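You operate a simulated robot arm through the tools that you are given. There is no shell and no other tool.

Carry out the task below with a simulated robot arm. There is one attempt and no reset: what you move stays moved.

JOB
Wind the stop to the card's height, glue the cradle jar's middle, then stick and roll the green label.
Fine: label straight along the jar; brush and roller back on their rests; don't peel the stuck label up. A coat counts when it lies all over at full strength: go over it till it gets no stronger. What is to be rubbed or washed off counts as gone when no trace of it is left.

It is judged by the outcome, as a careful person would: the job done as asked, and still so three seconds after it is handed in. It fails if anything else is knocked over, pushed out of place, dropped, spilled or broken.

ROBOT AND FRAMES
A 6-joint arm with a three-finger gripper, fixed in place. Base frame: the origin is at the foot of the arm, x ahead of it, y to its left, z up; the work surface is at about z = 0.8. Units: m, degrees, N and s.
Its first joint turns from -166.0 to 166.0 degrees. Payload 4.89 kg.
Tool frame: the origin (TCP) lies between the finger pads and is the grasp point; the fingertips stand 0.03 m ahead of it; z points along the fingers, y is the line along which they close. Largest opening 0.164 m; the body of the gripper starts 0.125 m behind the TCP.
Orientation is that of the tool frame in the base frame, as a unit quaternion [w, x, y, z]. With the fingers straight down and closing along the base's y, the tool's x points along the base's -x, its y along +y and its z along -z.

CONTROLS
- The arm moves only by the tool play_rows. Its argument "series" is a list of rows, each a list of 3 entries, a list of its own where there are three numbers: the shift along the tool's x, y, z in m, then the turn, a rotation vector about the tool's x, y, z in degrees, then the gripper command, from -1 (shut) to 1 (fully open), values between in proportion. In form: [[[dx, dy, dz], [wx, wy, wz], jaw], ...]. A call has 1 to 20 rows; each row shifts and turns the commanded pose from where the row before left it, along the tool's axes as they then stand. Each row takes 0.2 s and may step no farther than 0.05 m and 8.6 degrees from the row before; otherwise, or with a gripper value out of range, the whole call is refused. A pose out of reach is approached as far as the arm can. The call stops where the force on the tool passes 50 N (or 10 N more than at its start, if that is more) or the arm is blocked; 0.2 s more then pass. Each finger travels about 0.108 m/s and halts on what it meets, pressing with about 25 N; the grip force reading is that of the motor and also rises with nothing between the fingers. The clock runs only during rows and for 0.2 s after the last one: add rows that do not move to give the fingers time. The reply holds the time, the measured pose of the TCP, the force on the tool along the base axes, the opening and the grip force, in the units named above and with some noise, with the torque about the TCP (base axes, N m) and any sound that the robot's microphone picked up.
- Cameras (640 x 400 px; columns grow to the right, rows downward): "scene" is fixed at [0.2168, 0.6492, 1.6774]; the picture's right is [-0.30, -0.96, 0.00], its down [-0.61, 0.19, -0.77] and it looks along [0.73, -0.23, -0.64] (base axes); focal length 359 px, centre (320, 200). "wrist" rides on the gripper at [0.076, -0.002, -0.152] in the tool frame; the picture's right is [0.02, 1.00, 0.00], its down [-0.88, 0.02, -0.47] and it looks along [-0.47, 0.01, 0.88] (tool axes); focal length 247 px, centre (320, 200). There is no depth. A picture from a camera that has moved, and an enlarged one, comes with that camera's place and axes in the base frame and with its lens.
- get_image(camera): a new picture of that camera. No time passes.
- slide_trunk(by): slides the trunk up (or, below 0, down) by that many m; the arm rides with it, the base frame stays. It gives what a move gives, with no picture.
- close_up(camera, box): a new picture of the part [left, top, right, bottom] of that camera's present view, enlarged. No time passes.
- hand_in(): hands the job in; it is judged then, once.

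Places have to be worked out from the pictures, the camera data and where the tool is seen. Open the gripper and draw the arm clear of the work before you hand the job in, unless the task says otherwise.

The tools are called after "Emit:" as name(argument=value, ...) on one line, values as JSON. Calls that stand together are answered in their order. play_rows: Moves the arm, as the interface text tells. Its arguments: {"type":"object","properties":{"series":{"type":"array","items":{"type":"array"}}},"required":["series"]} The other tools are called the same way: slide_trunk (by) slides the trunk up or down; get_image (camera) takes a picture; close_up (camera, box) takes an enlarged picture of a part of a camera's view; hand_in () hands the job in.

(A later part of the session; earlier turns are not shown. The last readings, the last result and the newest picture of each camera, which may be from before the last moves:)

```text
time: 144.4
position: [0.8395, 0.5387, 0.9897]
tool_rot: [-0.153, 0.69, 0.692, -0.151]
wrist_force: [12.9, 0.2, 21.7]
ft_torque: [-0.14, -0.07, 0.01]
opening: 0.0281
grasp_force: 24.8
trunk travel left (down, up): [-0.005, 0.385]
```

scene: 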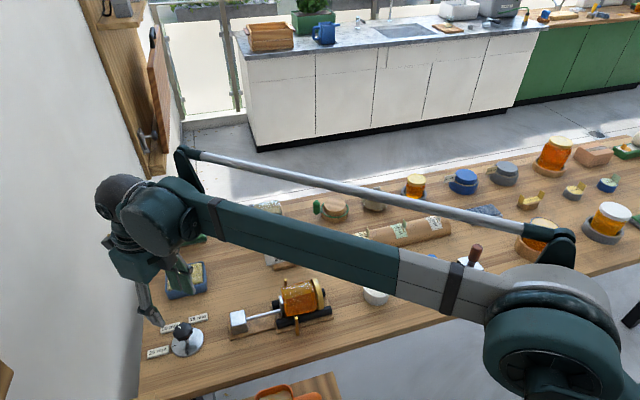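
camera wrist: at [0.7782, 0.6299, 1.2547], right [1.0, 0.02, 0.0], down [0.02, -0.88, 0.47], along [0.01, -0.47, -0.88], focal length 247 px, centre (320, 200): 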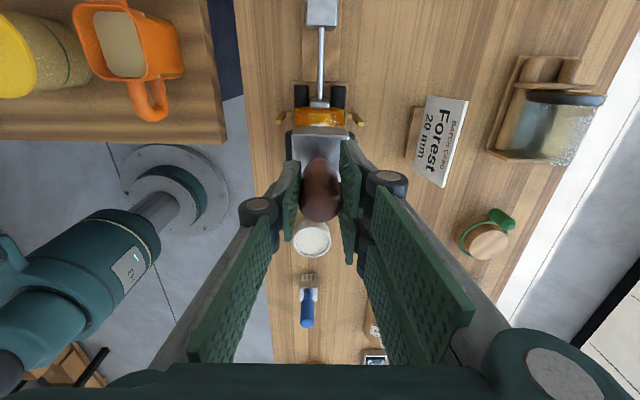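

Good contact. I ease slightly and roll back over the top towards the near side in 5° steps.

Emit:
play_rows(series=[[[0, 0, -0.0006], [0, 0, 0], -1], [[0, -0.01203, 0.00052], [-5, 0, 0], -1], [[0, -0.01203, 0.00052], [-5, 0, 0], -1], [[0, -0.01203, 0.00052], [-5, 0, 0], -1], [[0, -0.01203, 0.00052], [-5, 0, 0], -1], [[0, -0.01203, 0.00052], [-5, 0, 0], -1]])

Emit:
close_up(camera="scene", box=[260, 240, 340, 320])

```text
time: 145.8
position: [0.7827, 0.5387, 1.0027]
tool_rot: [0.002, 0.707, 0.708, 0.003]
wrist_force: [12.9, 0.4, 33.2]
ft_torque: [0.12, -0.52, 0.02]
opening: 0.0276
grasp_force: 25.2
trunk travel left (down, up): [-0.005, 0.385]
```

```text
5.00 times, centred on (300, 280) of scene
camera zoom: at [0.2168, 0.6492, 1.6774], right [-0.3, -0.96, 0.0], down [-0.61, 0.19, -0.77], along [0.73, -0.23, -0.64], focal length 1797 px, centre (420, -200)
```

zoom: 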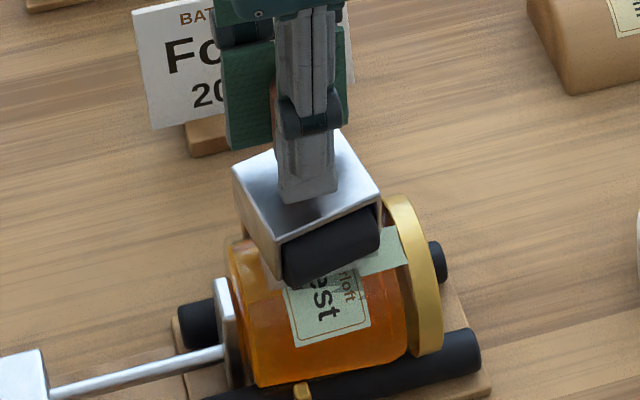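

The jar turns slightly with the roller, which does no harm. I ease off 1 mm and continue over the near side.

Emit:
play_rows(series=[[[0, 0, -0.001], [0, 0, 0], -1], [[0, -0.01203, 0.0003], [-5, 0, 0], -1], [[0, -0.01203, 0.0003], [-5, 0, 0], -1], [[0, -0.01203, 0.0005], [-5, 0, 0], -1], [[0, -0.01203, 0.0005], [-5, 0, 0], -1], [[0, -0.01203, 0.0005], [-5, 0, 0], -1]])

Emit:
close_up(camera="scene", box=[260, 240, 340, 320])

```text
time: 147.2
position: [0.7213, 0.5377, 0.9928]
tool_rot: [0.153, 0.689, 0.691, 0.156]
wrist_force: [-1.6, 0.3, 31.5]
ft_torque: [0.09, -0.67, 0.07]
opening: 0.0274
grasp_force: 25.2
trunk travel left (down, up): [-0.005, 0.385]
```

```text
5.00 times, centred on (300, 280) of scene
camera zoom: at [0.2168, 0.6492, 1.6774], right [-0.3, -0.96, 0.0], down [-0.61, 0.19, -0.77], along [0.73, -0.23, -0.64], focal length 1797 px, centre (420, -200)
```

zoom: 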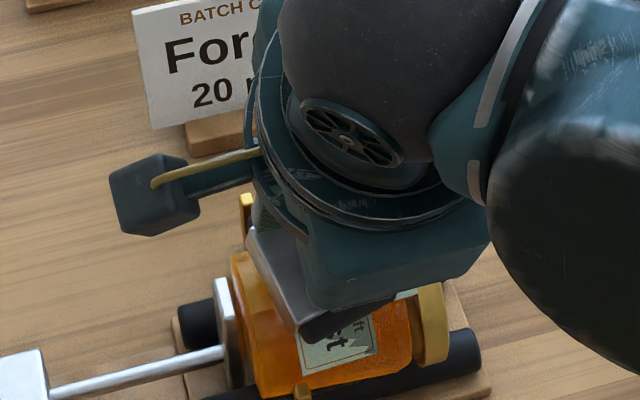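

I lift off radially and look at the jar and label again.

Emit:
play_rows(series=[[[0, 0, -0.03], [0, 0, 0], -1], [[0, 0.01, -0.04], [5, 0, 0], -1], [[0, 0.02, -0.02], [7, 0, 0], -1], [[0, 0.03, 0], [7, 0, 0], -1], [[0, 0.01, 0], [6, 0, 0], -1], [[0, 0, 0], [0, 0, 0], -1]])

Emit:
get_image(camera="scene")

Emit:
close_up(camera="scene", box=[240, 240, 350, 340])

Emit:
close_up(camera="wrist", box=[240, 40, 400, 240])

```text
time: 148.7
position: [0.7538, 0.5391, 1.0932]
tool_rot: [-0.001, 0.706, 0.708, 0.002]
wrist_force: [-0.6, -0.5, -2.5]
ft_torque: [-0.03, -0.05, 0.03]
opening: 0.0265
grasp_force: 24.9
trunk travel left (down, up): [-0.005, 0.385]
```

```text
taken
```

scene: 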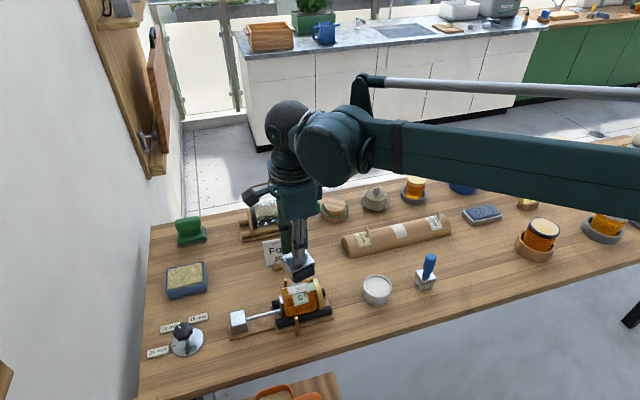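

```text
4.00 times, centred on (295, 290) of scene
camera zoom: at [0.2168, 0.6492, 1.6774], right [-0.3, -0.96, 0.0], down [-0.61, 0.19, -0.77], along [0.73, -0.23, -0.64], focal length 1437 px, centre (420, -160)
```

zoom: 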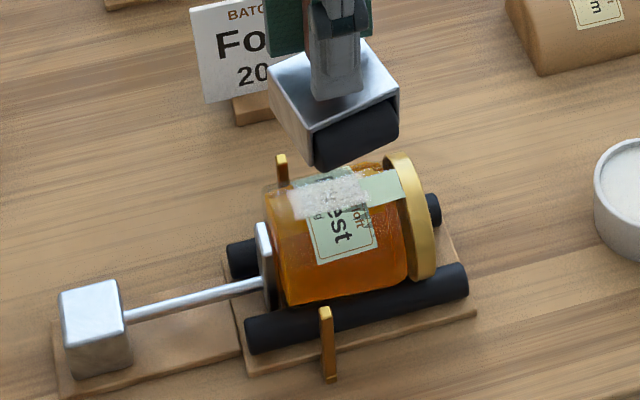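

```text
2.00 times, centred on (320, 140) of wrist
camera zoom: at [0.7512, 0.615, 1.2444], right [1.0, 0.02, 0.0], down [0.02, -0.88, 0.47], along [0.01, -0.47, -0.88], focal length 494 px, centre (320, 320)
```

zoom: 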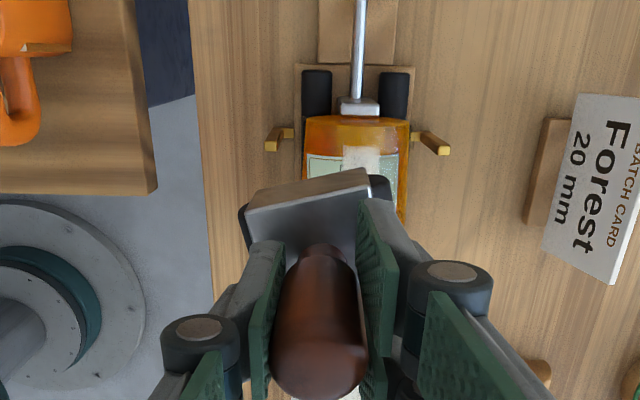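

The label and jar are in place. The roller has turned ~17° in the grip. To be thorough I'll also roll lengthwise along the jar; I turn the tool back by 73° so the roller axis lies across the jar.

Emit:
play_rows(series=[[[0, 0.027, 0], [0, 0, 0], -1], [[0, 0, 0], [0, 0, -8.1], -1], [[0, 0, 0], [0, 0, -8.1], -1], [[0, 0, 0], [0, 0, -8.1], -1], [[0, 0, 0], [0, 0, -8.1], -1], [[0, 0, 0], [0, 0, -8.1], -1], [[0, 0, 0], [0, 0, -8.1], -1], [[0, 0, 0], [0, 0, -8.1], -1], [[0, 0, 0], [0, 0, -8.1], -1], [[0, 0, 0], [0, 0, -8.2], -1], [[0, 0, 0], [0, 0, 0], -1]])

Emit:
close_up(camera="wrist", box=[230, 40, 410, 240])

Emit:
close_up(camera="scene", box=[240, 220, 350, 340])

```text
time: 151.1
position: [0.7802, 0.5381, 1.0922]
tool_rot: [0.001, 0.146, 0.989, 0.002]
wrist_force: [-0.7, 0.1, -2.3]
ft_torque: [0.02, -0.01, 0.01]
opening: 0.0268
grasp_force: 25.0
trunk travel left (down, up): [-0.005, 0.385]
```

```text
2.00 times, centred on (320, 140) of wrist
camera zoom: at [0.7065, 0.5592, 1.2447], right [0.27, 0.96, 0.0], down [0.85, -0.24, 0.48], along [0.46, -0.12, -0.88], focal length 494 px, centre (320, 320)
```

zoom: 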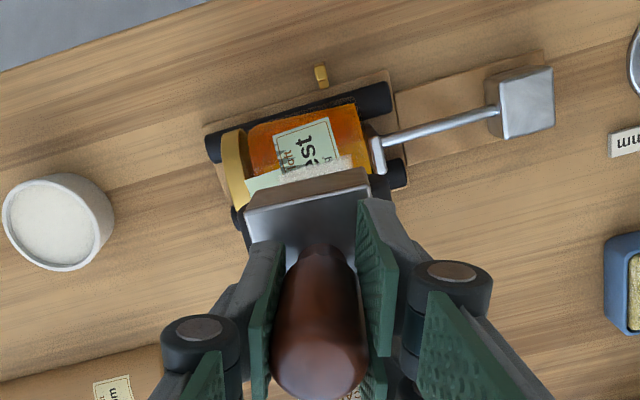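

```text
3.33 times, centred on (295, 280) of scene
camera zoom: at [0.2168, 0.6492, 1.6774], right [-0.3, -0.96, 0.0], down [-0.61, 0.19, -0.77], along [0.73, -0.23, -0.64], focal length 1198 px, centre (403, -67)
```

zoom: 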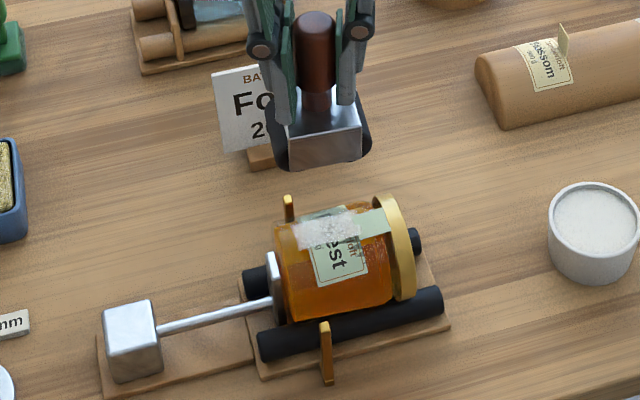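

Aligned across the jar. I lower to just above contact.

Emit:
play_rows(series=[[[0, 0, 0.04], [0, 0, 0], -1], [[0, 0, 0.035], [0, 0, 0], -1], [[0, 0, 0.008], [0, 0, 0], -1], [[0, 0, 0.003], [0, 0, 0], -1], [[0, 0, 0], [0, 0, 0], -1]])

Emit:
play_rows(series=[[[0, 0, 0.0015], [0, 0, 0], -1], [[0, 0, 0], [0, 0, 0], -1]])

Emit:
play_rows(series=[[[0, 0, 0.0015], [0, 0, 0], -1], [[0, 0, 0], [0, 0, 0], -1]])

```text
time: 152.2
position: [0.7797, 0.5395, 1.0078]
tool_rot: [0.002, 0.147, 0.989, 0.001]
wrist_force: [-0.5, -0.6, -1.7]
ft_torque: [0.02, 0.04, -0.01]
opening: 0.0268
grasp_force: 25.2
trunk travel left (down, up): [-0.005, 0.385]
```

```text
time: 152.8
position: [0.7804, 0.5389, 1.0051]
tool_rot: [0.001, 0.147, 0.989, 0.001]
wrist_force: [-0.1, 0.1, -2.4]
ft_torque: [-0.03, -0.01, 0.02]
opening: 0.0268
grasp_force: 25.1
trunk travel left (down, up): [-0.005, 0.385]
```

```text
time: 153.4
position: [0.7788, 0.5383, 1.0032]
tool_rot: [0.001, 0.147, 0.989, 0.002]
wrist_force: [-0.4, -0.3, -2.1]
ft_torque: [-0.01, -0.01, -0.02]
opening: 0.0268
grasp_force: 24.8
trunk travel left (down, up): [-0.005, 0.385]
```

Still free; I go on in 1.5 mm steps.

Emit:
play_rows(series=[[[0, 0, 0.0015], [0, 0, 0], -1], [[0, 0, 0], [0, 0, 0], -1]])

Emit:
play_rows(series=[[[0, 0, 0.0015], [0, 0, 0], -1], [[0, 0, 0], [0, 0, 0], -1]])

Emit:
play_rows(series=[[[0, 0, 0.001], [0, 0, 0], -1], [[0, 0, 0], [0, 0, 0], -1]])

```text
time: 154.1
position: [0.7802, 0.5379, 1.0013]
tool_rot: [0.001, 0.147, 0.989, 0.002]
wrist_force: [-0.1, 0.6, -2.0]
ft_torque: [0.0, -0.02, 0.03]
opening: 0.027
grasp_force: 25.5
trunk travel left (down, up): [-0.005, 0.385]
```

```text
time: 154.7
position: [0.7806, 0.5385, 0.9994]
tool_rot: [0.001, 0.147, 0.989, 0.001]
wrist_force: [0.5, -0.3, -1.6]
ft_torque: [-0.02, 0.02, 0.01]
opening: 0.0268
grasp_force: 25.0
trunk travel left (down, up): [-0.005, 0.385]
```

```text
time: 155.2
position: [0.7799, 0.5389, 0.9988]
tool_rot: [0.002, 0.146, 0.989, 0.002]
wrist_force: [-0.3, 0.2, -0.7]
ft_torque: [-0.04, -0.01, 0.0]
opening: 0.027
grasp_force: 24.6
trunk travel left (down, up): [-0.005, 0.385]
```

Almost in contact; another step, then roll along the jar to +y.

Emit:
play_rows(series=[[[0, 0, 0.0015], [0, 0, 0], -1], [[0, 0, 0], [0, 0, 0], -1]])

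Emit:
play_rows(series=[[[0, 0, 0.0005], [0, 0, 0], -1], [[0.00146, 0.00478, 0], [0, 0, 0], -1], [[0.00146, 0.00478, 0], [0, 0, 0], -1], [[0.00146, 0.00478, 0], [0, 0, 0], -1], [[0.00146, 0.00478, 0], [0, 0, 0], -1], [[0, 0, 0], [0, 0, 0], -1]])

Emit:
close_up(camera="scene", box=[240, 220, 350, 340])

```text
time: 155.8
position: [0.7806, 0.5397, 0.9972]
tool_rot: [0.001, 0.147, 0.989, 0.002]
wrist_force: [-0.5, 0.1, -1.8]
ft_torque: [0.02, 0.0, 0.0]
opening: 0.0265
grasp_force: 25.2
trunk travel left (down, up): [-0.005, 0.385]
```

```text
time: 157.2
position: [0.7814, 0.5598, 0.9968]
tool_rot: [0.001, 0.147, 0.989, 0.002]
wrist_force: [0.1, 0.6, -1.2]
ft_torque: [0.03, 0.01, 0.0]
opening: 0.0266
grasp_force: 25.1
trunk travel left (down, up): [-0.005, 0.385]
```

```text
3.33 times, centred on (295, 280) of scene
camera zoom: at [0.2168, 0.6492, 1.6774], right [-0.3, -0.96, 0.0], down [-0.61, 0.19, -0.77], along [0.73, -0.23, -0.64], focal length 1198 px, centre (403, -67)
```

zoom: 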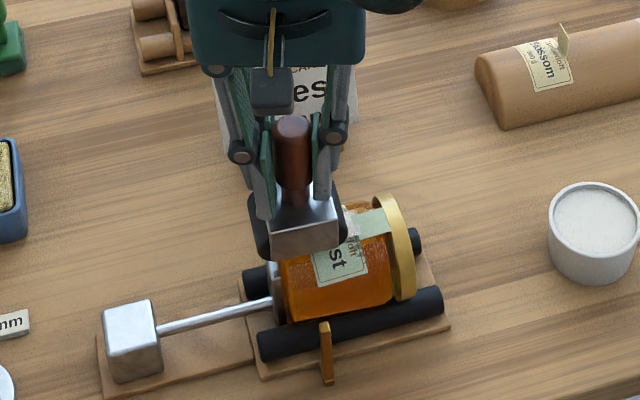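

No contact yet. I continue to lower at this end of the label.

Emit:
play_rows(series=[[[0, 0, 0.0015], [0, 0, 0], -1], [[0, 0, 0], [0, 0, 0], -1]])

Emit:
play_rows(series=[[[0, 0, 0.0015], [0, 0, 0], -1], [[0, 0, 0], [0, 0, 0], -1]])

Emit:
play_rows(series=[[[0, 0, 0.0015], [0, 0, 0], -1], [[0, 0, 0], [0, 0, 0], -1]])

```text
time: 157.8
position: [0.7815, 0.5609, 0.995]
tool_rot: [0.0, 0.147, 0.989, 0.001]
wrist_force: [-0.1, -0.5, -2.0]
ft_torque: [-0.01, 0.0, -0.01]
opening: 0.0266
grasp_force: 25.2
trunk travel left (down, up): [-0.005, 0.385]
```

```text
time: 158.4
position: [0.7819, 0.5599, 0.9943]
tool_rot: [0.001, 0.147, 0.989, 0.001]
wrist_force: [-0.2, 0.3, 0.0]
ft_torque: [-0.06, 0.0, 0.0]
opening: 0.0266
grasp_force: 25.2
trunk travel left (down, up): [-0.005, 0.385]
```

```text
time: 159.1
position: [0.781, 0.5599, 0.9935]
tool_rot: [0.002, 0.147, 0.989, 0.002]
wrist_force: [1.3, 0.0, 11.8]
ft_torque: [-0.25, -0.25, 0.04]
opening: 0.0272
grasp_force: 25.4
trunk travel left (down, up): [-0.005, 0.385]
```

Contact at 12 N. I roll along the jar towards the lid side across the whole label.

Emit:
play_rows(series=[[[-0.00146, -0.00478, 0], [0, 0, 0], -1], [[-0.00146, -0.00478, 0], [0, 0, 0], -1], [[-0.00146, -0.00478, 0], [0, 0, 0], -1], [[-0.00146, -0.00478, 0], [0, 0, 0], -1]])

Emit:
play_rows(series=[[[-0.00146, -0.00478, 0], [0, 0, 0], -1], [[-0.00146, -0.00478, 0], [0, 0, 0], -1], [[-0.00146, -0.00478, 0], [0, 0, 0], -1], [[-0.0012, -0.004, 0], [0, 0, 0], -1]])

Emit:
close_up(camera="scene", box=[240, 220, 350, 340])

```text
time: 160.1
position: [0.78, 0.5384, 0.9948]
tool_rot: [0.001, 0.146, 0.989, 0.001]
wrist_force: [-0.7, 5.8, 11.3]
ft_torque: [0.2, -0.01, 0.0]
opening: 0.0267
grasp_force: 25.3
trunk travel left (down, up): [-0.005, 0.385]
```

```text
time: 161.1
position: [0.7796, 0.5189, 0.9931]
tool_rot: [0.002, 0.147, 0.989, 0.001]
wrist_force: [0.9, 4.5, 12.6]
ft_torque: [-0.05, -0.17, 0.04]
opening: 0.0265
grasp_force: 24.8
trunk travel left (down, up): [-0.005, 0.385]
```

```text
3.33 times, centred on (295, 280) of scene
camera zoom: at [0.2168, 0.6492, 1.6774], right [-0.3, -0.96, 0.0], down [-0.61, 0.19, -0.77], along [0.73, -0.23, -0.64], focal length 1198 px, centre (403, -67)
```

zoom: 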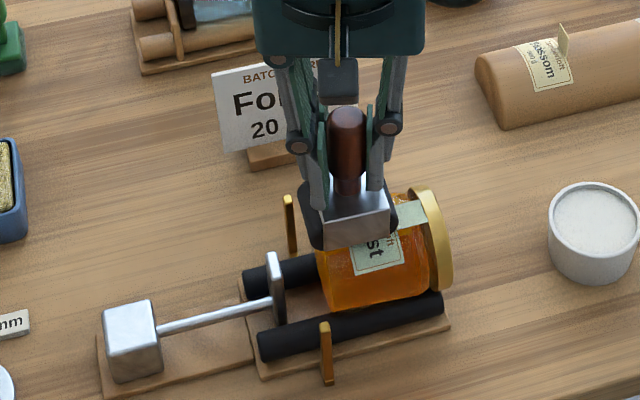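

The jar slid along with the roller away from the stop. I roll it back in +y by the same amount so it seats against the stop again.

Emit:
play_rows(series=[[[0.00146, 0.00478, 0], [0, 0, 0], -1], [[0.00146, 0.00478, 0], [0, 0, 0], -1], [[0.00146, 0.00478, 0], [0, 0, 0], -1], [[0.00146, 0.00478, 0], [0, 0, 0], -1]])

Emit:
close_up(camera="scene", box=[240, 220, 350, 340])

```text
time: 162.1
position: [0.7803, 0.5397, 0.9923]
tool_rot: [0.001, 0.147, 0.989, 0.003]
wrist_force: [-0.8, -0.6, -0.8]
ft_torque: [-0.05, -0.08, -0.01]
opening: 0.0265
grasp_force: 25.0
trunk travel left (down, up): [-0.005, 0.385]
```

```text
3.33 times, centred on (295, 280) of scene
camera zoom: at [0.2168, 0.6492, 1.6774], right [-0.3, -0.96, 0.0], down [-0.61, 0.19, -0.77], along [0.73, -0.23, -0.64], focal length 1198 px, centre (403, -67)
```

zoom: 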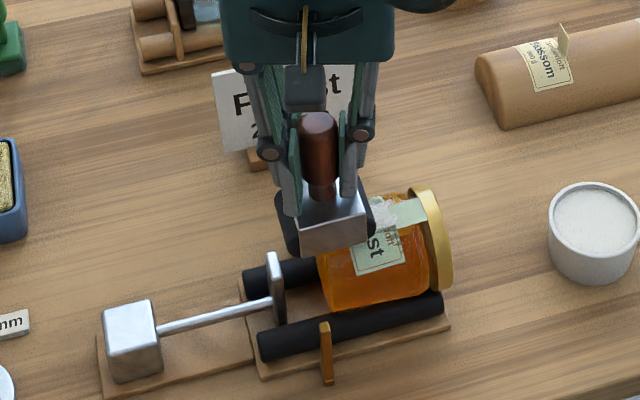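

The jar stayed ~34 mm off the stop. The right direction to roll is +y, towards the stop: I'll lift, go to the label's lid-side end (y ≈ 0.492), touch down and roll +y so the jar is carried back against the stop.

Emit:
play_rows(series=[[[0, 0, -0.01], [0, 0, 0], -1], [[-0.007, -0.0228, 0], [0, 0, 0], -1], [[-0.007, -0.0228, 0], [0, 0, 0], -1], [[0, 0, 0], [0, 0, 0], -1]])

Emit:
close_up(camera="scene", box=[240, 220, 350, 340])

Emit:
close_up(camera="wrist", box=[230, 40, 410, 240])

```text
time: 163.1
position: [0.7811, 0.4936, 1.0031]
tool_rot: [0.001, 0.147, 0.989, 0.001]
wrist_force: [-0.2, 0.2, -2.3]
ft_torque: [-0.06, -0.01, 0.01]
opening: 0.0264
grasp_force: 25.4
trunk travel left (down, up): [-0.005, 0.385]
```

```text
3.33 times, centred on (295, 280) of scene
camera zoom: at [0.2168, 0.6492, 1.6774], right [-0.3, -0.96, 0.0], down [-0.61, 0.19, -0.77], along [0.73, -0.23, -0.64], focal length 1198 px, centre (403, -67)
```

zoom: 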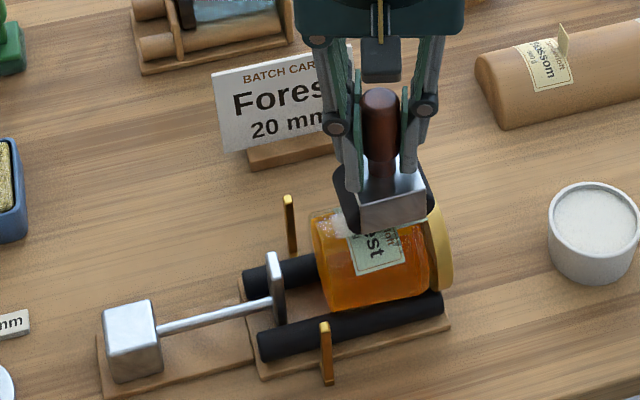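

```text
2.00 times, centred on (320, 140) of wrist
camera zoom: at [0.7071, 0.5137, 1.1547], right [0.27, 0.96, 0.0], down [0.85, -0.24, 0.48], along [0.46, -0.12, -0.88], focal length 494 px, centre (320, 320)
```

zoom: 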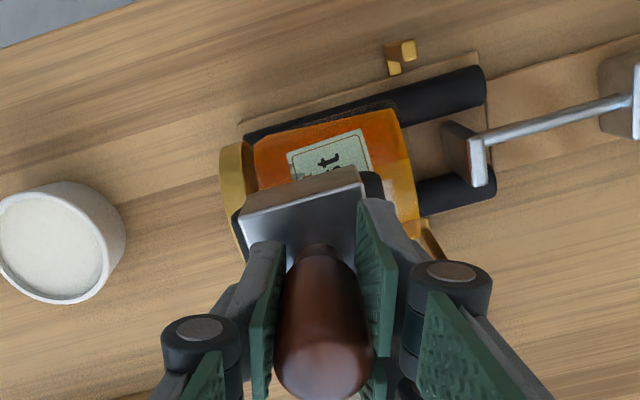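

I lower to contact here.

Emit:
play_rows(series=[[[0, 0, 0.007], [0, 0, 0], -1], [[0, 0, 0.0025], [0, 0, 0], -1], [[0, 0, 0], [0, 0, 0], -1]])

Emit:
play_rows(series=[[[0, 0, 0.0015], [0, 0, 0], -1], [[0, 0, 0], [0, 0, 0], -1]])

Emit:
play_rows(series=[[[0, 0, 0.0015], [0, 0, 0], -1], [[0, 0, 0], [0, 0, 0], -1]])

```text
time: 163.8
position: [0.7808, 0.4921, 0.9929]
tool_rot: [0.001, 0.146, 0.989, 0.002]
wrist_force: [-0.6, -0.1, 1.2]
ft_torque: [0.06, -0.01, -0.01]
opening: 0.0264
grasp_force: 25.6
trunk travel left (down, up): [-0.005, 0.385]
```

```text
time: 164.4
position: [0.7799, 0.4922, 0.992]
tool_rot: [0.002, 0.147, 0.989, 0.003]
wrist_force: [1.1, -0.5, 13.9]
ft_torque: [0.21, -0.16, -0.03]
opening: 0.0263
grasp_force: 24.9
trunk travel left (down, up): [-0.005, 0.385]
```

```text
time: 165.1
position: [0.7803, 0.4919, 0.991]
tool_rot: [0.002, 0.147, 0.989, 0.002]
wrist_force: [-1.1, -5.2, 28.5]
ft_torque: [-0.08, -0.16, 0.0]
opening: 0.0264
grasp_force: 25.2
trunk travel left (down, up): [-0.005, 0.385]
```

Contact is firm. I ease slightly and roll +y in 5 mm steps, checking as the jar nears the stop.

Emit:
play_rows(series=[[[0, 0, -0.0007], [0, 0, 0], -1], [[0.00146, 0.00478, 0], [0, 0, 0], -1], [[0.00146, 0.00478, 0], [0, 0, 0], -1], [[0.00146, 0.00478, 0], [0, 0, 0], -1], [[0.00146, 0.00478, 0], [0, 0, 0], -1]])

Emit:
close_up(camera="scene", box=[240, 220, 350, 340])

```text
time: 166.2
position: [0.7797, 0.5131, 0.991]
tool_rot: [0.002, 0.147, 0.989, 0.002]
wrist_force: [1.1, -7.3, 16.9]
ft_torque: [-0.29, -0.23, -0.05]
opening: 0.0266
grasp_force: 24.5
trunk travel left (down, up): [-0.005, 0.385]
```

```text
3.33 times, centred on (295, 280) of scene
camera zoom: at [0.2168, 0.6492, 1.6774], right [-0.3, -0.96, 0.0], down [-0.61, 0.19, -0.77], along [0.73, -0.23, -0.64], focal length 1198 px, centre (403, -67)
```

zoom: 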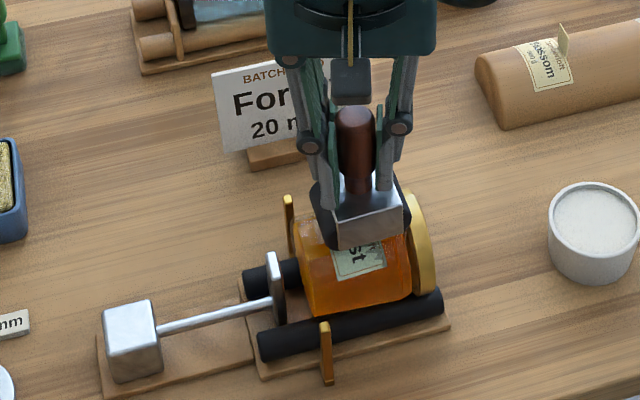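

The jar is following back. I continue until it meets the stop.

Emit:
play_rows(series=[[[0.00146, 0.00478, 0], [0, 0, 0], -1], [[0.00146, 0.00478, 0], [0, 0, 0], -1], [[0, 0, 0], [0, 0, 0], -1]])

Emit:
close_up(camera="scene", box=[240, 220, 350, 340])

```text
time: 167.1
position: [0.7793, 0.5235, 0.9911]
tool_rot: [0.002, 0.147, 0.989, 0.003]
wrist_force: [0.8, -3.8, 15.8]
ft_torque: [-0.03, -0.14, -0.05]
opening: 0.0264
grasp_force: 24.9
trunk travel left (down, up): [-0.005, 0.385]
```

```text
3.33 times, centred on (295, 280) of scene
camera zoom: at [0.2168, 0.6492, 1.6774], right [-0.3, -0.96, 0.0], down [-0.61, 0.19, -0.77], along [0.73, -0.23, -0.64], focal length 1198 px, centre (403, -67)
```

zoom: 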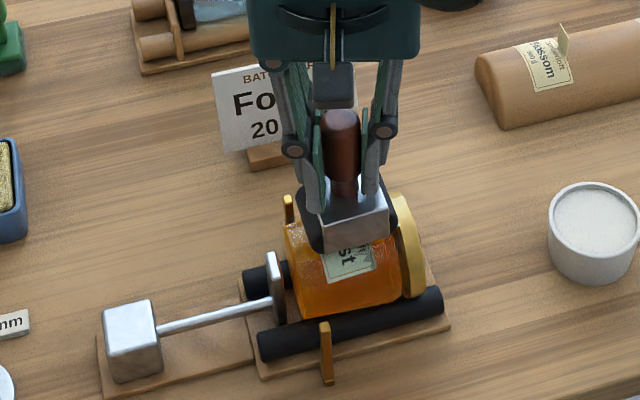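

About 5 mm to go. I continue gently.

Emit:
play_rows(series=[[[0.00146, 0.00478, 0], [0, 0, 0], -1], [[0.0006, 0.0019, 0], [0, 0, 0], -1], [[0, 0, 0], [0, 0, 0], -1]])

Emit:
close_up(camera="scene", box=[240, 220, 350, 340])

```text
time: 167.8
position: [0.7809, 0.53, 0.991]
tool_rot: [0.003, 0.147, 0.989, 0.003]
wrist_force: [-0.1, -5.3, 11.0]
ft_torque: [-0.21, -0.15, -0.04]
opening: 0.0267
grasp_force: 24.6
trunk travel left (down, up): [-0.005, 0.385]
```

```text
3.33 times, centred on (295, 280) of scene
camera zoom: at [0.2168, 0.6492, 1.6774], right [-0.3, -0.96, 0.0], down [-0.61, 0.19, -0.77], along [0.73, -0.23, -0.64], focal length 1198 px, centre (403, -67)
```

zoom: 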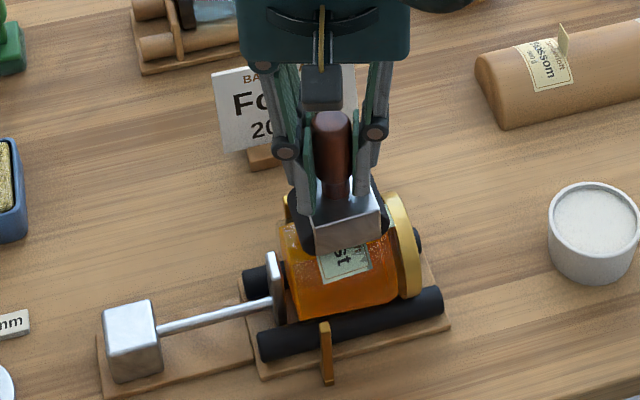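

Nearly seated; the stop will hold the jar while the roller goes on over the label. I keep rolling +y.

Emit:
play_rows(series=[[[0.00117, 0.0038, 0], [0, 0, 0], -1], [[0.00117, 0.0038, 0], [0, 0, 0], -1], [[0.00117, 0.0038, 0], [0, 0, 0], -1], [[0, 0, 0], [0, 0, 0], -1]])

Emit:
close_up(camera="scene", box=[240, 220, 350, 340])

```text
time: 168.8
position: [0.7793, 0.5411, 0.9918]
tool_rot: [0.003, 0.148, 0.989, 0.002]
wrist_force: [1.1, -5.7, 13.9]
ft_torque: [-0.42, -0.14, -0.02]
opening: 0.0265
grasp_force: 24.7
trunk travel left (down, up): [-0.005, 0.385]
```

```text
3.33 times, centred on (295, 280) of scene
camera zoom: at [0.2168, 0.6492, 1.6774], right [-0.3, -0.96, 0.0], down [-0.61, 0.19, -0.77], along [0.73, -0.23, -0.64], focal length 1198 px, centre (403, -67)
```

zoom: 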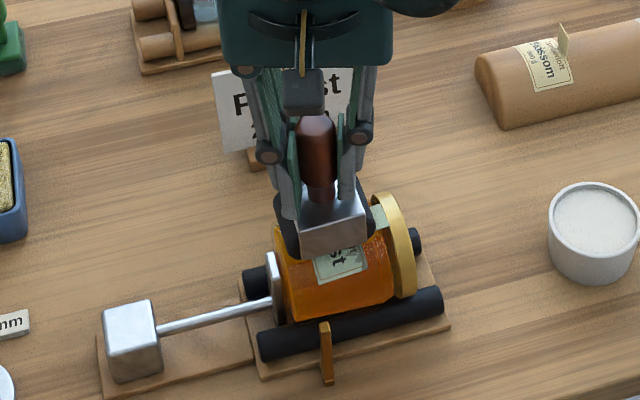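

The jar is seated against the stop again and the roller now moves over the label. I roll on to the label's lower edge.

Emit:
play_rows(series=[[[0.00117, 0.0038, 0], [0, 0, 0], -1], [[0.00117, 0.0038, 0], [0, 0, 0], -1], [[0.00117, 0.0038, 0], [0, 0, 0], -1], [[0.00117, 0.0038, 0], [0, 0, 0], -1], [[0.00117, 0.0038, 0], [0, 0, 0], -1], [[0, 0, 0], [0, 0, 0], -1]])

Emit:
close_up(camera="scene", box=[240, 220, 350, 340])

```text
time: 170.2
position: [0.7798, 0.5614, 0.991]
tool_rot: [0.001, 0.147, 0.989, 0.002]
wrist_force: [0.2, -1.5, 3.3]
ft_torque: [-0.14, -0.03, 0.0]
opening: 0.0264
grasp_force: 25.2
trunk travel left (down, up): [-0.005, 0.385]
```

```text
3.33 times, centred on (295, 280) of scene
camera zoom: at [0.2168, 0.6492, 1.6774], right [-0.3, -0.96, 0.0], down [-0.61, 0.19, -0.77], along [0.73, -0.23, -0.64], focal length 1198 px, centre (403, -67)
```

zoom: 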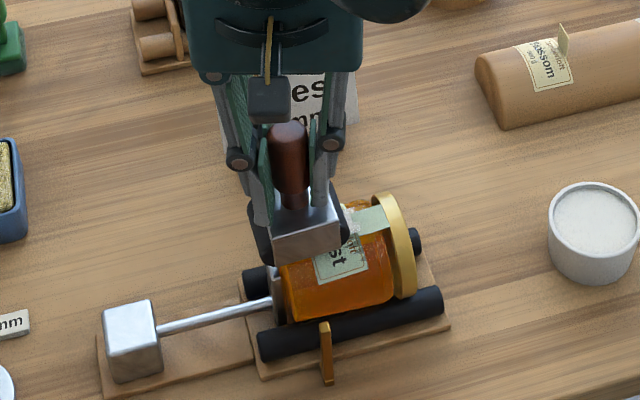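

The rear half is rolled in the safe direction. I do one full pass: lift, return to the lid-side edge of the label (y ≈ 0.518), touch down and roll +y across the whole label.

Emit:
play_rows(series=[[[0, 0, -0.01], [0, 0, 0], -1], [[-0.0063, -0.0206, 0], [0, 0, 0], -1], [[-0.0063, -0.0206, 0], [0, 0, 0], -1], [[0, 0, 0.007], [0, 0, 0], -1], [[0, 0, 0.003], [0, 0, 0], -1], [[0, 0, 0], [0, 0, 0], -1]])

Emit:
play_rows(series=[[[0, 0, 0.0015], [0, 0, 0], -1], [[0, 0, 0], [0, 0, 0], -1]])

```text
time: 171.7
position: [0.7807, 0.517, 0.9917]
tool_rot: [0.002, 0.147, 0.989, 0.003]
wrist_force: [0.7, -0.6, 7.1]
ft_torque: [0.13, -0.07, -0.01]
opening: 0.0263
grasp_force: 24.8
trunk travel left (down, up): [-0.005, 0.385]
```

```text
time: 172.2
position: [0.7786, 0.5168, 0.9906]
tool_rot: [0.002, 0.147, 0.989, 0.003]
wrist_force: [1.1, -4.7, 20.1]
ft_torque: [0.03, -0.25, -0.08]
opening: 0.0262
grasp_force: 25.0
trunk travel left (down, up): [-0.005, 0.385]
```

Pressed at ~20 N. Rolling +y across the full label.

Emit:
play_rows(series=[[[0.00117, 0.0038, 0], [0, 0, 0], -1], [[0.00117, 0.0038, 0], [0, 0, 0], -1], [[0.00117, 0.0038, 0], [0, 0, 0], -1], [[0.00117, 0.0038, 0], [0, 0, 0], -1], [[0.00117, 0.0038, 0], [0, 0, 0], -1], [[0.00117, 0.0038, 0], [0, 0, 0], -1], [[0.00117, 0.0038, 0.0003], [0, 0, 0], -1], [[0.00117, 0.0038, 0.0003], [0, 0, 0], -1], [[0.00117, 0.0038, 0], [0, 0, 0], -1], [[0.00117, 0.0038, 0], [0, 0, 0], -1], [[0.00117, 0.0038, 0], [0, 0, 0], -1], [[0, 0, 0], [0, 0, 0], -1]])

Emit:
play_rows(series=[[[0, 0, -0.03], [0, 0, 0], -1], [[0, 0, -0.04], [0, 0, 0], -1], [[-0.045, 0, -0.02], [0, 0, 0], -1], [[-0.03, 0, 0], [0, 0, 0], -1], [[0, 0, 0], [0, 0, 0], -1]])

Emit:
close_up(camera="wrist", box=[230, 0, 410, 180])

Emit:
close_up(camera="scene", box=[240, 240, 350, 340])

```text
time: 174.8
position: [0.7791, 0.562, 0.9888]
tool_rot: [0.003, 0.147, 0.989, 0.002]
wrist_force: [0.9, -7.1, 18.1]
ft_torque: [-0.72, -0.12, -0.03]
opening: 0.027
grasp_force: 24.7
trunk travel left (down, up): [-0.005, 0.385]
```

```text
time: 176.1
position: [0.8529, 0.5399, 1.0755]
tool_rot: [0.002, 0.146, 0.989, 0.002]
wrist_force: [0.3, 0.4, -2.1]
ft_torque: [-0.01, -0.06, 0.02]
opening: 0.0261
grasp_force: 25.0
trunk travel left (down, up): [-0.005, 0.385]
```

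```text
2.22 times, centred on (320, 90) of wrist
camera zoom: at [0.7779, 0.5599, 1.2278], right [0.27, 0.96, 0.0], down [0.85, -0.24, 0.48], along [0.46, -0.12, -0.88], focal length 549 px, centre (320, 444)
```

zoom: 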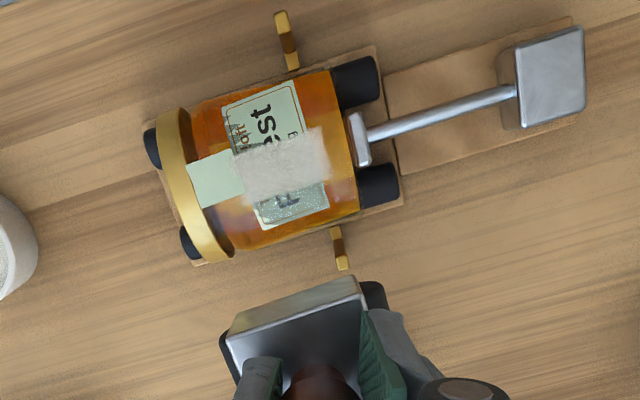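

```text
4.00 times, centred on (295, 290) of scene
camera zoom: at [0.2168, 0.6492, 1.6774], right [-0.3, -0.96, 0.0], down [-0.61, 0.19, -0.77], along [0.73, -0.23, -0.64], focal length 1437 px, centre (420, -160)
```

zoom: 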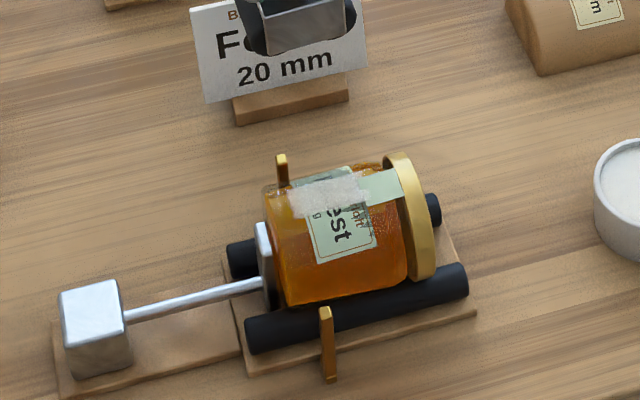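

The label is straight and flat and the jar is back against the stop. Now I carry the roller back to its rest at (0.755, 0.009).

Emit:
play_rows(series=[[[-0.0051, -0.0447, 0], [0, 0, 0], -1], [[-0.0051, -0.0447, 0], [0, 0, 0], -1], [[-0.0051, -0.0447, 0], [0, 0, 0], -1], [[-0.0051, -0.0447, 0], [0, 0, 0], -1], [[-0.0051, -0.0447, 0], [0, 0, 0], -1], [[-0.0051, -0.0447, 0], [0, 0, 0], -1], [[-0.0051, -0.0447, 0], [0, 0, 0], -1], [[-0.0051, -0.0447, 0], [0, 0, 0], -1], [[-0.0051, -0.0447, 0], [0, 0, 0], -1], [[-0.0051, -0.0447, 0], [0, 0, 0], -1], [[-0.0051, -0.0447, 0], [0, 0, 0], -1], [[-0.0051, -0.0447, 0], [0, 0, 0], -1], [[0, 0, 0], [0, 0, 0], -1]])

Emit:
close_up(camera="wrist", box=[230, 60, 410, 240])

Emit:
close_up(camera="scene", box=[420, 180, 540, 280])

```text
time: 178.8
position: [0.7546, 0.0088, 1.0794]
tool_rot: [0.001, 0.147, 0.989, 0.002]
wrist_force: [-0.2, 1.3, -1.8]
ft_torque: [-0.13, 0.04, 0.01]
opening: 0.0264
grasp_force: 25.0
trunk travel left (down, up): [-0.005, 0.385]
```

```text
2.22 times, centred on (320, 150) of wrist
camera zoom: at [0.6798, 0.0286, 1.23], right [0.27, 0.96, 0.0], down [0.85, -0.24, 0.48], along [0.46, -0.12, -0.88], focal length 549 px, centre (320, 311)
```

zoom: 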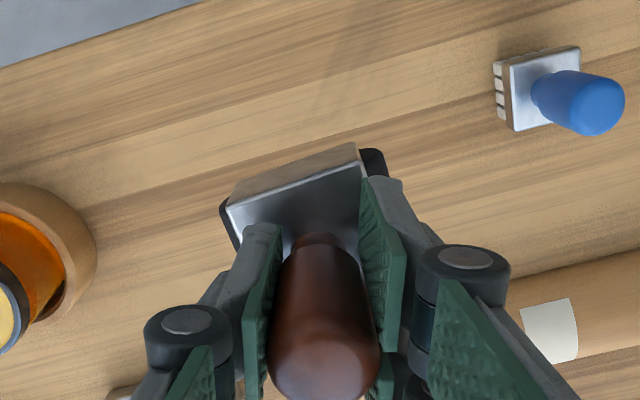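

```text
4.00 times, centred on (480, 230) of scene
camera zoom: at [0.2168, 0.6492, 1.6774], right [-0.3, -0.96, 0.0], down [-0.61, 0.19, -0.77], along [0.73, -0.23, -0.64], focal length 1437 px, centre (-320, 80)
```

zoom: 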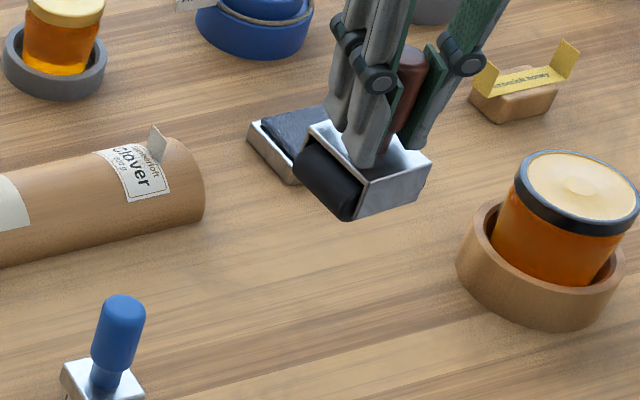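

Aligned with the wood grain, as at the start. I lower it to just above the bench.

Emit:
play_rows(series=[[[0, 0, 0.045], [0, 0, 0], -1], [[0, 0, 0.045], [0, 0, 0], -1], [[0, 0, 0.045], [0, 0, 0], -1], [[0, 0, 0.035], [0, 0, 0], -1], [[0, 0, 0.01], [0, 0, 0], -1], [[0, 0, 0], [0, 0, 0], -1]])

Emit:
close_up(camera="scene", box=[430, 200, 520, 290])

```text
time: 180.2
position: [0.7522, 0.0115, 0.8969]
tool_rot: [0.001, 0.147, 0.989, 0.002]
wrist_force: [-0.6, -0.4, -2.4]
ft_torque: [0.02, -0.02, 0.01]
opening: 0.0263
grasp_force: 25.0
trunk travel left (down, up): [-0.005, 0.385]
```

```text
4.44 times, centred on (475, 245) of scene
camera zoom: at [0.2168, 0.6492, 1.6774], right [-0.3, -0.96, 0.0], down [-0.61, 0.19, -0.77], along [0.73, -0.23, -0.64], focal length 1597 px, centre (-369, 0)
```

zoom: 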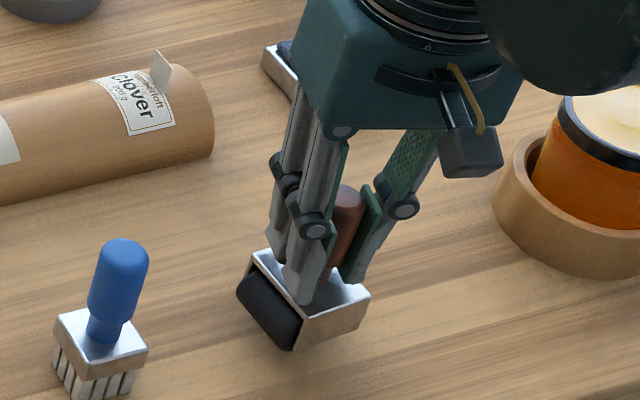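

Close to the bench now; small steps down.

Emit:
play_rows(series=[[[0, 0, 0.004], [0, 0, 0], -1], [[0, 0, 0], [0, 0, 0], -1]])

Emit:
play_rows(series=[[[0, 0, 0.003], [0, 0, 0], -1], [[0, 0, 0], [0, 0, 0], -1]])

Emit:
play_rows(series=[[[0, 0, 0.002], [0, 0, 0], -1], [[0, 0, 0], [0, 0, 0], -1]])

```text
time: 180.8
position: [0.7538, 0.0109, 0.8926]
tool_rot: [0.001, 0.147, 0.989, 0.002]
wrist_force: [-0.5, 1.1, -2.8]
ft_torque: [-0.03, 0.02, 0.02]
opening: 0.0262
grasp_force: 24.8
trunk travel left (down, up): [-0.005, 0.385]
```

```text
time: 181.4
position: [0.7539, 0.0106, 0.8906]
tool_rot: [0.0, 0.147, 0.989, 0.001]
wrist_force: [-0.6, -0.5, -2.1]
ft_torque: [0.0, -0.03, 0.0]
opening: 0.0263
grasp_force: 25.6
trunk travel left (down, up): [-0.005, 0.385]
```

```text
time: 182.1
position: [0.7536, 0.0096, 0.8878]
tool_rot: [0.0, 0.147, 0.989, 0.002]
wrist_force: [-0.2, 1.1, -2.5]
ft_torque: [0.05, -0.01, 0.03]
opening: 0.0262
grasp_force: 25.5
trunk travel left (down, up): [-0.005, 0.385]
```

Continuing down.

Emit:
play_rows(series=[[[0, 0, 0.002], [0, 0, 0], -1], [[0, 0, 0], [0, 0, 0], -1]])

Emit:
play_rows(series=[[[0, 0, 0.002], [0, 0, 0], -1], [[0, 0, 0], [0, 0, 0], -1]])

Emit:
close_up(camera="scene", box=[440, 210, 520, 290])

```text
time: 182.7
position: [0.754, 0.011, 0.8857]
tool_rot: [0.001, 0.147, 0.989, 0.002]
wrist_force: [0.5, 0.4, -2.0]
ft_torque: [-0.01, -0.02, -0.02]
opening: 0.0263
grasp_force: 25.3
trunk travel left (down, up): [-0.005, 0.385]
```

```text
time: 183.2
position: [0.7541, 0.0104, 0.8844]
tool_rot: [0.002, 0.147, 0.989, 0.001]
wrist_force: [0.5, -0.4, -2.1]
ft_torque: [-0.02, 0.01, -0.02]
opening: 0.0262
grasp_force: 24.9
trunk travel left (down, up): [-0.005, 0.385]
```

```text
5.00 times, centred on (480, 250) of scene
camera zoom: at [0.2168, 0.6492, 1.6774], right [-0.3, -0.96, 0.0], down [-0.61, 0.19, -0.77], along [0.73, -0.23, -0.64], focal length 1797 px, centre (-480, -50)
```

zoom: 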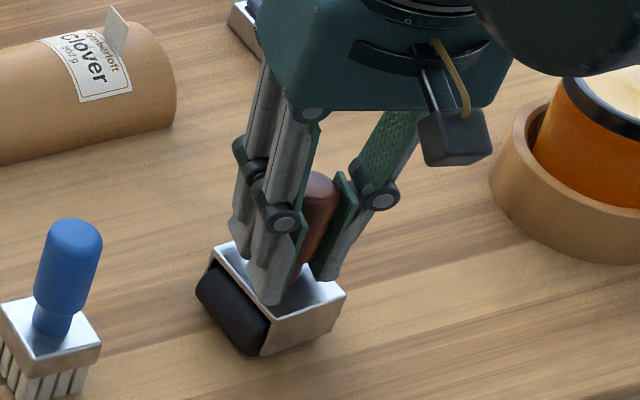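

Almost down; two more small steps.

Emit:
play_rows(series=[[[0, 0, 0.0015], [0, 0, 0], -1], [[0, 0, 0], [0, 0, 0], -1]])

Emit:
play_rows(series=[[[0, 0, 0.0015], [0, 0, 0], -1], [[0, 0, 0], [0, 0, 0], -1]])

```text
time: 183.8
position: [0.7537, 0.0114, 0.8828]
tool_rot: [0.0, 0.147, 0.989, 0.002]
wrist_force: [0.4, -0.5, -2.5]
ft_torque: [0.0, 0.0, 0.01]
opening: 0.0265
grasp_force: 25.6
trunk travel left (down, up): [-0.005, 0.385]
```

```text
time: 184.4
position: [0.7536, 0.0091, 0.8821]
tool_rot: [0.002, 0.146, 0.989, 0.002]
wrist_force: [7.4, -4.8, 21.4]
ft_torque: [0.14, -0.02, -0.08]
opening: 0.0263
grasp_force: 25.4
trunk travel left (down, up): [-0.005, 0.385]
```

It's down. I relieve the pressure by 1 mm, open slowly and rise.

Emit:
play_rows(series=[[[0, 0, -0.001], [0, 0, 0], -1], [[0, 0, 0], [0, 0, 0], -0.6], [[0, 0, 0], [0, 0, 0], -0.45], [[0, 0, 0], [0, 0, 0], -0.2], [[0, 0, -0.015], [0, 0, 0], -0.1], [[0, 0, -0.03], [0, 0, 0], 0], [[0, 0, -0.04], [0, 0, 0], 0], [[0, 0, -0.04], [0, 0, 0], 0], [[0, 0, 0], [0, 0, 0], 0]])

Emit:
close_up(camera="scene", box=[400, 210, 520, 300])

Emit:
get_image(camera="wrist")

```text
time: 186.4
position: [0.7562, 0.011, 1.0092]
tool_rot: [0.001, 0.146, 0.989, 0.002]
wrist_force: [-0.8, -0.1, 0.1]
ft_torque: [-0.01, 0.08, 0.0]
opening: 0.082
grasp_force: 0.0
trunk travel left (down, up): [-0.005, 0.385]
```

```text
4.44 times, centred on (460, 255) of scene
camera zoom: at [0.2168, 0.6492, 1.6774], right [-0.3, -0.96, 0.0], down [-0.61, 0.19, -0.77], along [0.73, -0.23, -0.64], focal length 1597 px, centre (-302, -44)
```

zoom: 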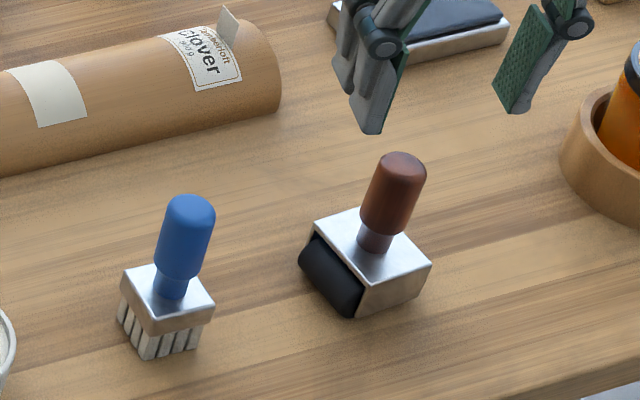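

```text
taken
camera wrist: at [0.6814, 0.0314, 1.161], right [0.27, 0.96, 0.0], down [0.85, -0.24, 0.48], along [0.46, -0.12, -0.88], focal length 247 px, centre (320, 200)
```

wrist: 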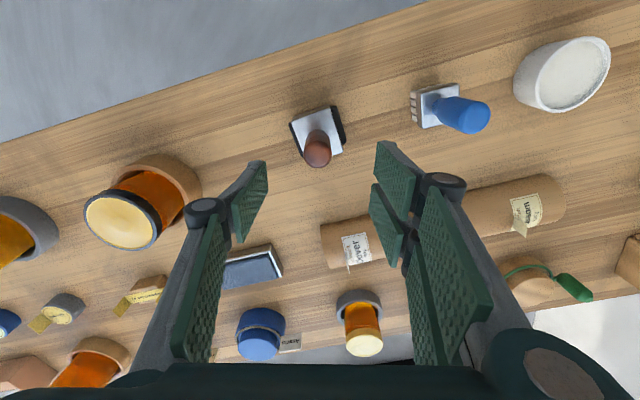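

Both tools are standing. I compare with the original view of the roller's position.

Emit:
close_up(camera="scene", box=[440, 230, 510, 290])

Emit:
close_up(camera="scene", box=[340, 200, 500, 300])

Emit:
close_up(camera="wrist", box=[270, 80, 370, 180])

```text
6.67 times, centred on (475, 260) of scene
camera zoom: at [0.2168, 0.6492, 1.6774], right [-0.3, -0.96, 0.0], down [-0.61, 0.19, -0.77], along [0.73, -0.23, -0.64], focal length 2395 px, centre (-713, -200)
```

zoom: 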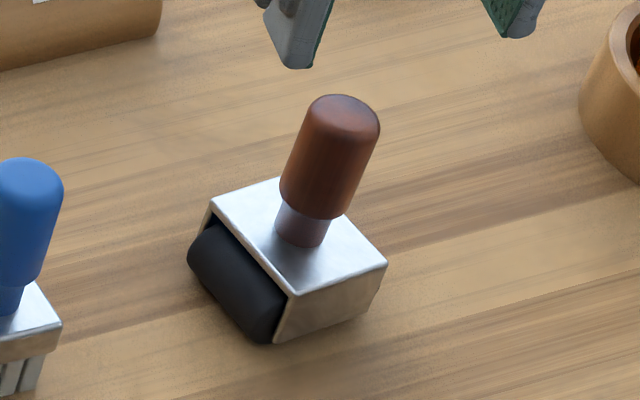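

```text
4.00 times, centred on (420, 250) of scene
camera zoom: at [0.2168, 0.6492, 1.6774], right [-0.3, -0.96, 0.0], down [-0.61, 0.19, -0.77], along [0.73, -0.23, -0.64], focal length 1437 px, centre (-80, 0)
```

zoom: 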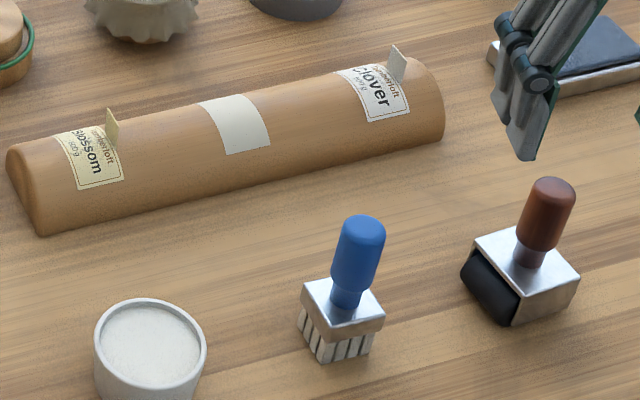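

```text
4.00 times, centred on (320, 130) of wrist
camera zoom: at [0.6814, 0.0314, 1.161], right [0.27, 0.96, 0.0], down [0.85, -0.24, 0.48], along [0.46, -0.12, -0.88], focal length 988 px, centre (320, 480)
```

zoom: 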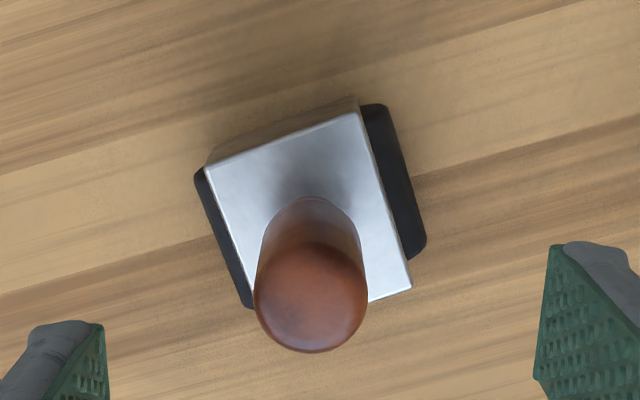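

The roller is back within ~3 mm of its original spot. I raise the arm and go for a last look at the jar and label.

Emit:
play_rows(series=[[[0, 0, -0.045], [0, 0, 0], 0], [[0, 0, -0.045], [0, 0, 0], 0], [[0.0174, 0.0399, 0], [0, 0, 0], 0], [[0.0174, 0.0399, 0], [0, 0, 0], 0], [[0.0174, 0.0399, 0], [0, 0, 0], 0], [[0.0174, 0.0399, 0], [0, 0, 0], 0], [[0.0174, 0.0399, 0], [0, 0, 0], 0], [[0.0174, 0.0399, 0], [0, 0, 0], 0], [[0.0174, 0.0399, 0], [0, 0, 0], 0], [[0.0174, 0.0399, 0], [0, 0, 0], 0], [[0.0174, 0.0399, 0], [0, 0, 0], 0], [[0.0174, 0.0399, 0], [0, 0, 0], 0], [[0.0174, 0.0399, 0], [0, 0, -8.4], 0], [[0.012, 0.0419, 0], [0, 0, -8.4], 0], [[0, 0, 0], [0, 0, 0], 0]])

Emit:
get_image(camera="wrist")

Emit:
get_image(camera="scene")

Emit:
close_up(camera="scene", box=[240, 240, 350, 340])

```text
time: 189.7
position: [0.6917, 0.5301, 1.098]
tool_rot: [0.002, 0.0, 1.0, 0.001]
wrist_force: [0.5, 0.4, 1.2]
ft_torque: [0.13, 0.02, 0.01]
opening: 0.082
grasp_force: 0.0
trunk travel left (down, up): [-0.005, 0.385]
```

```text
taken
camera wrist: at [0.6154, 0.5278, 1.2507], right [-0.02, 1.0, 0.0], down [0.88, 0.02, 0.48], along [0.48, 0.01, -0.88], focal length 247 px, centre (320, 200)
```

wrist: 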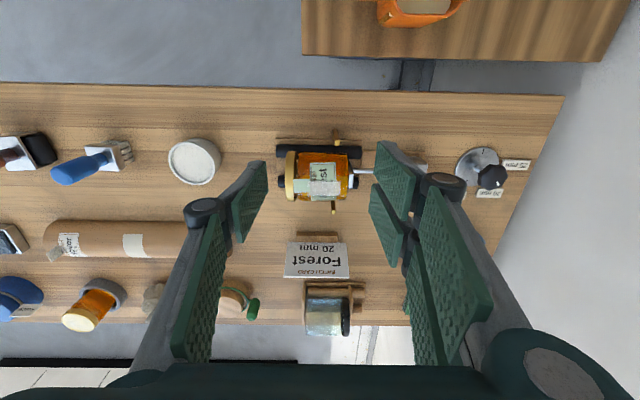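

```text
taken
```

scene: 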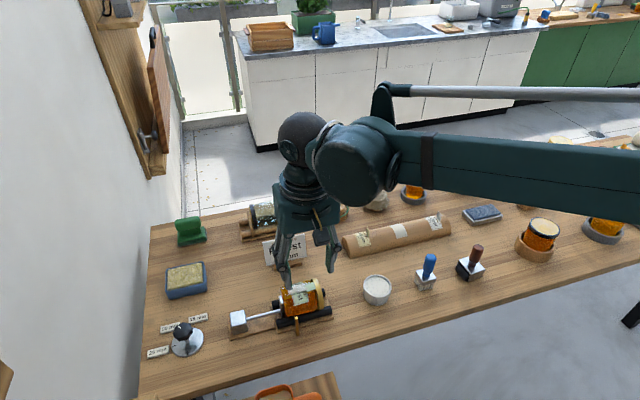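

```text
4.00 times, centred on (295, 290) of scene
camera zoom: at [0.2168, 0.6492, 1.6774], right [-0.3, -0.96, 0.0], down [-0.61, 0.19, -0.77], along [0.73, -0.23, -0.64], focal length 1437 px, centre (420, -160)
```

zoom: 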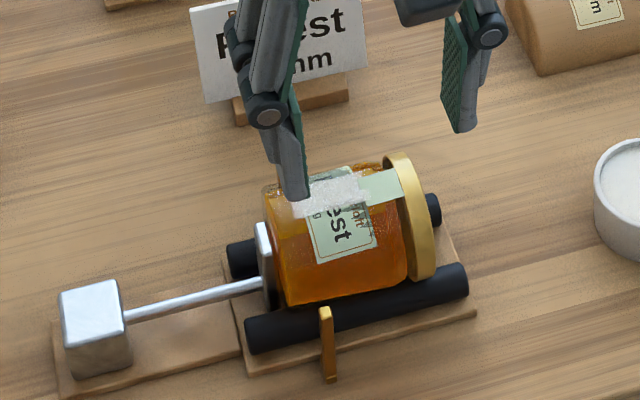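

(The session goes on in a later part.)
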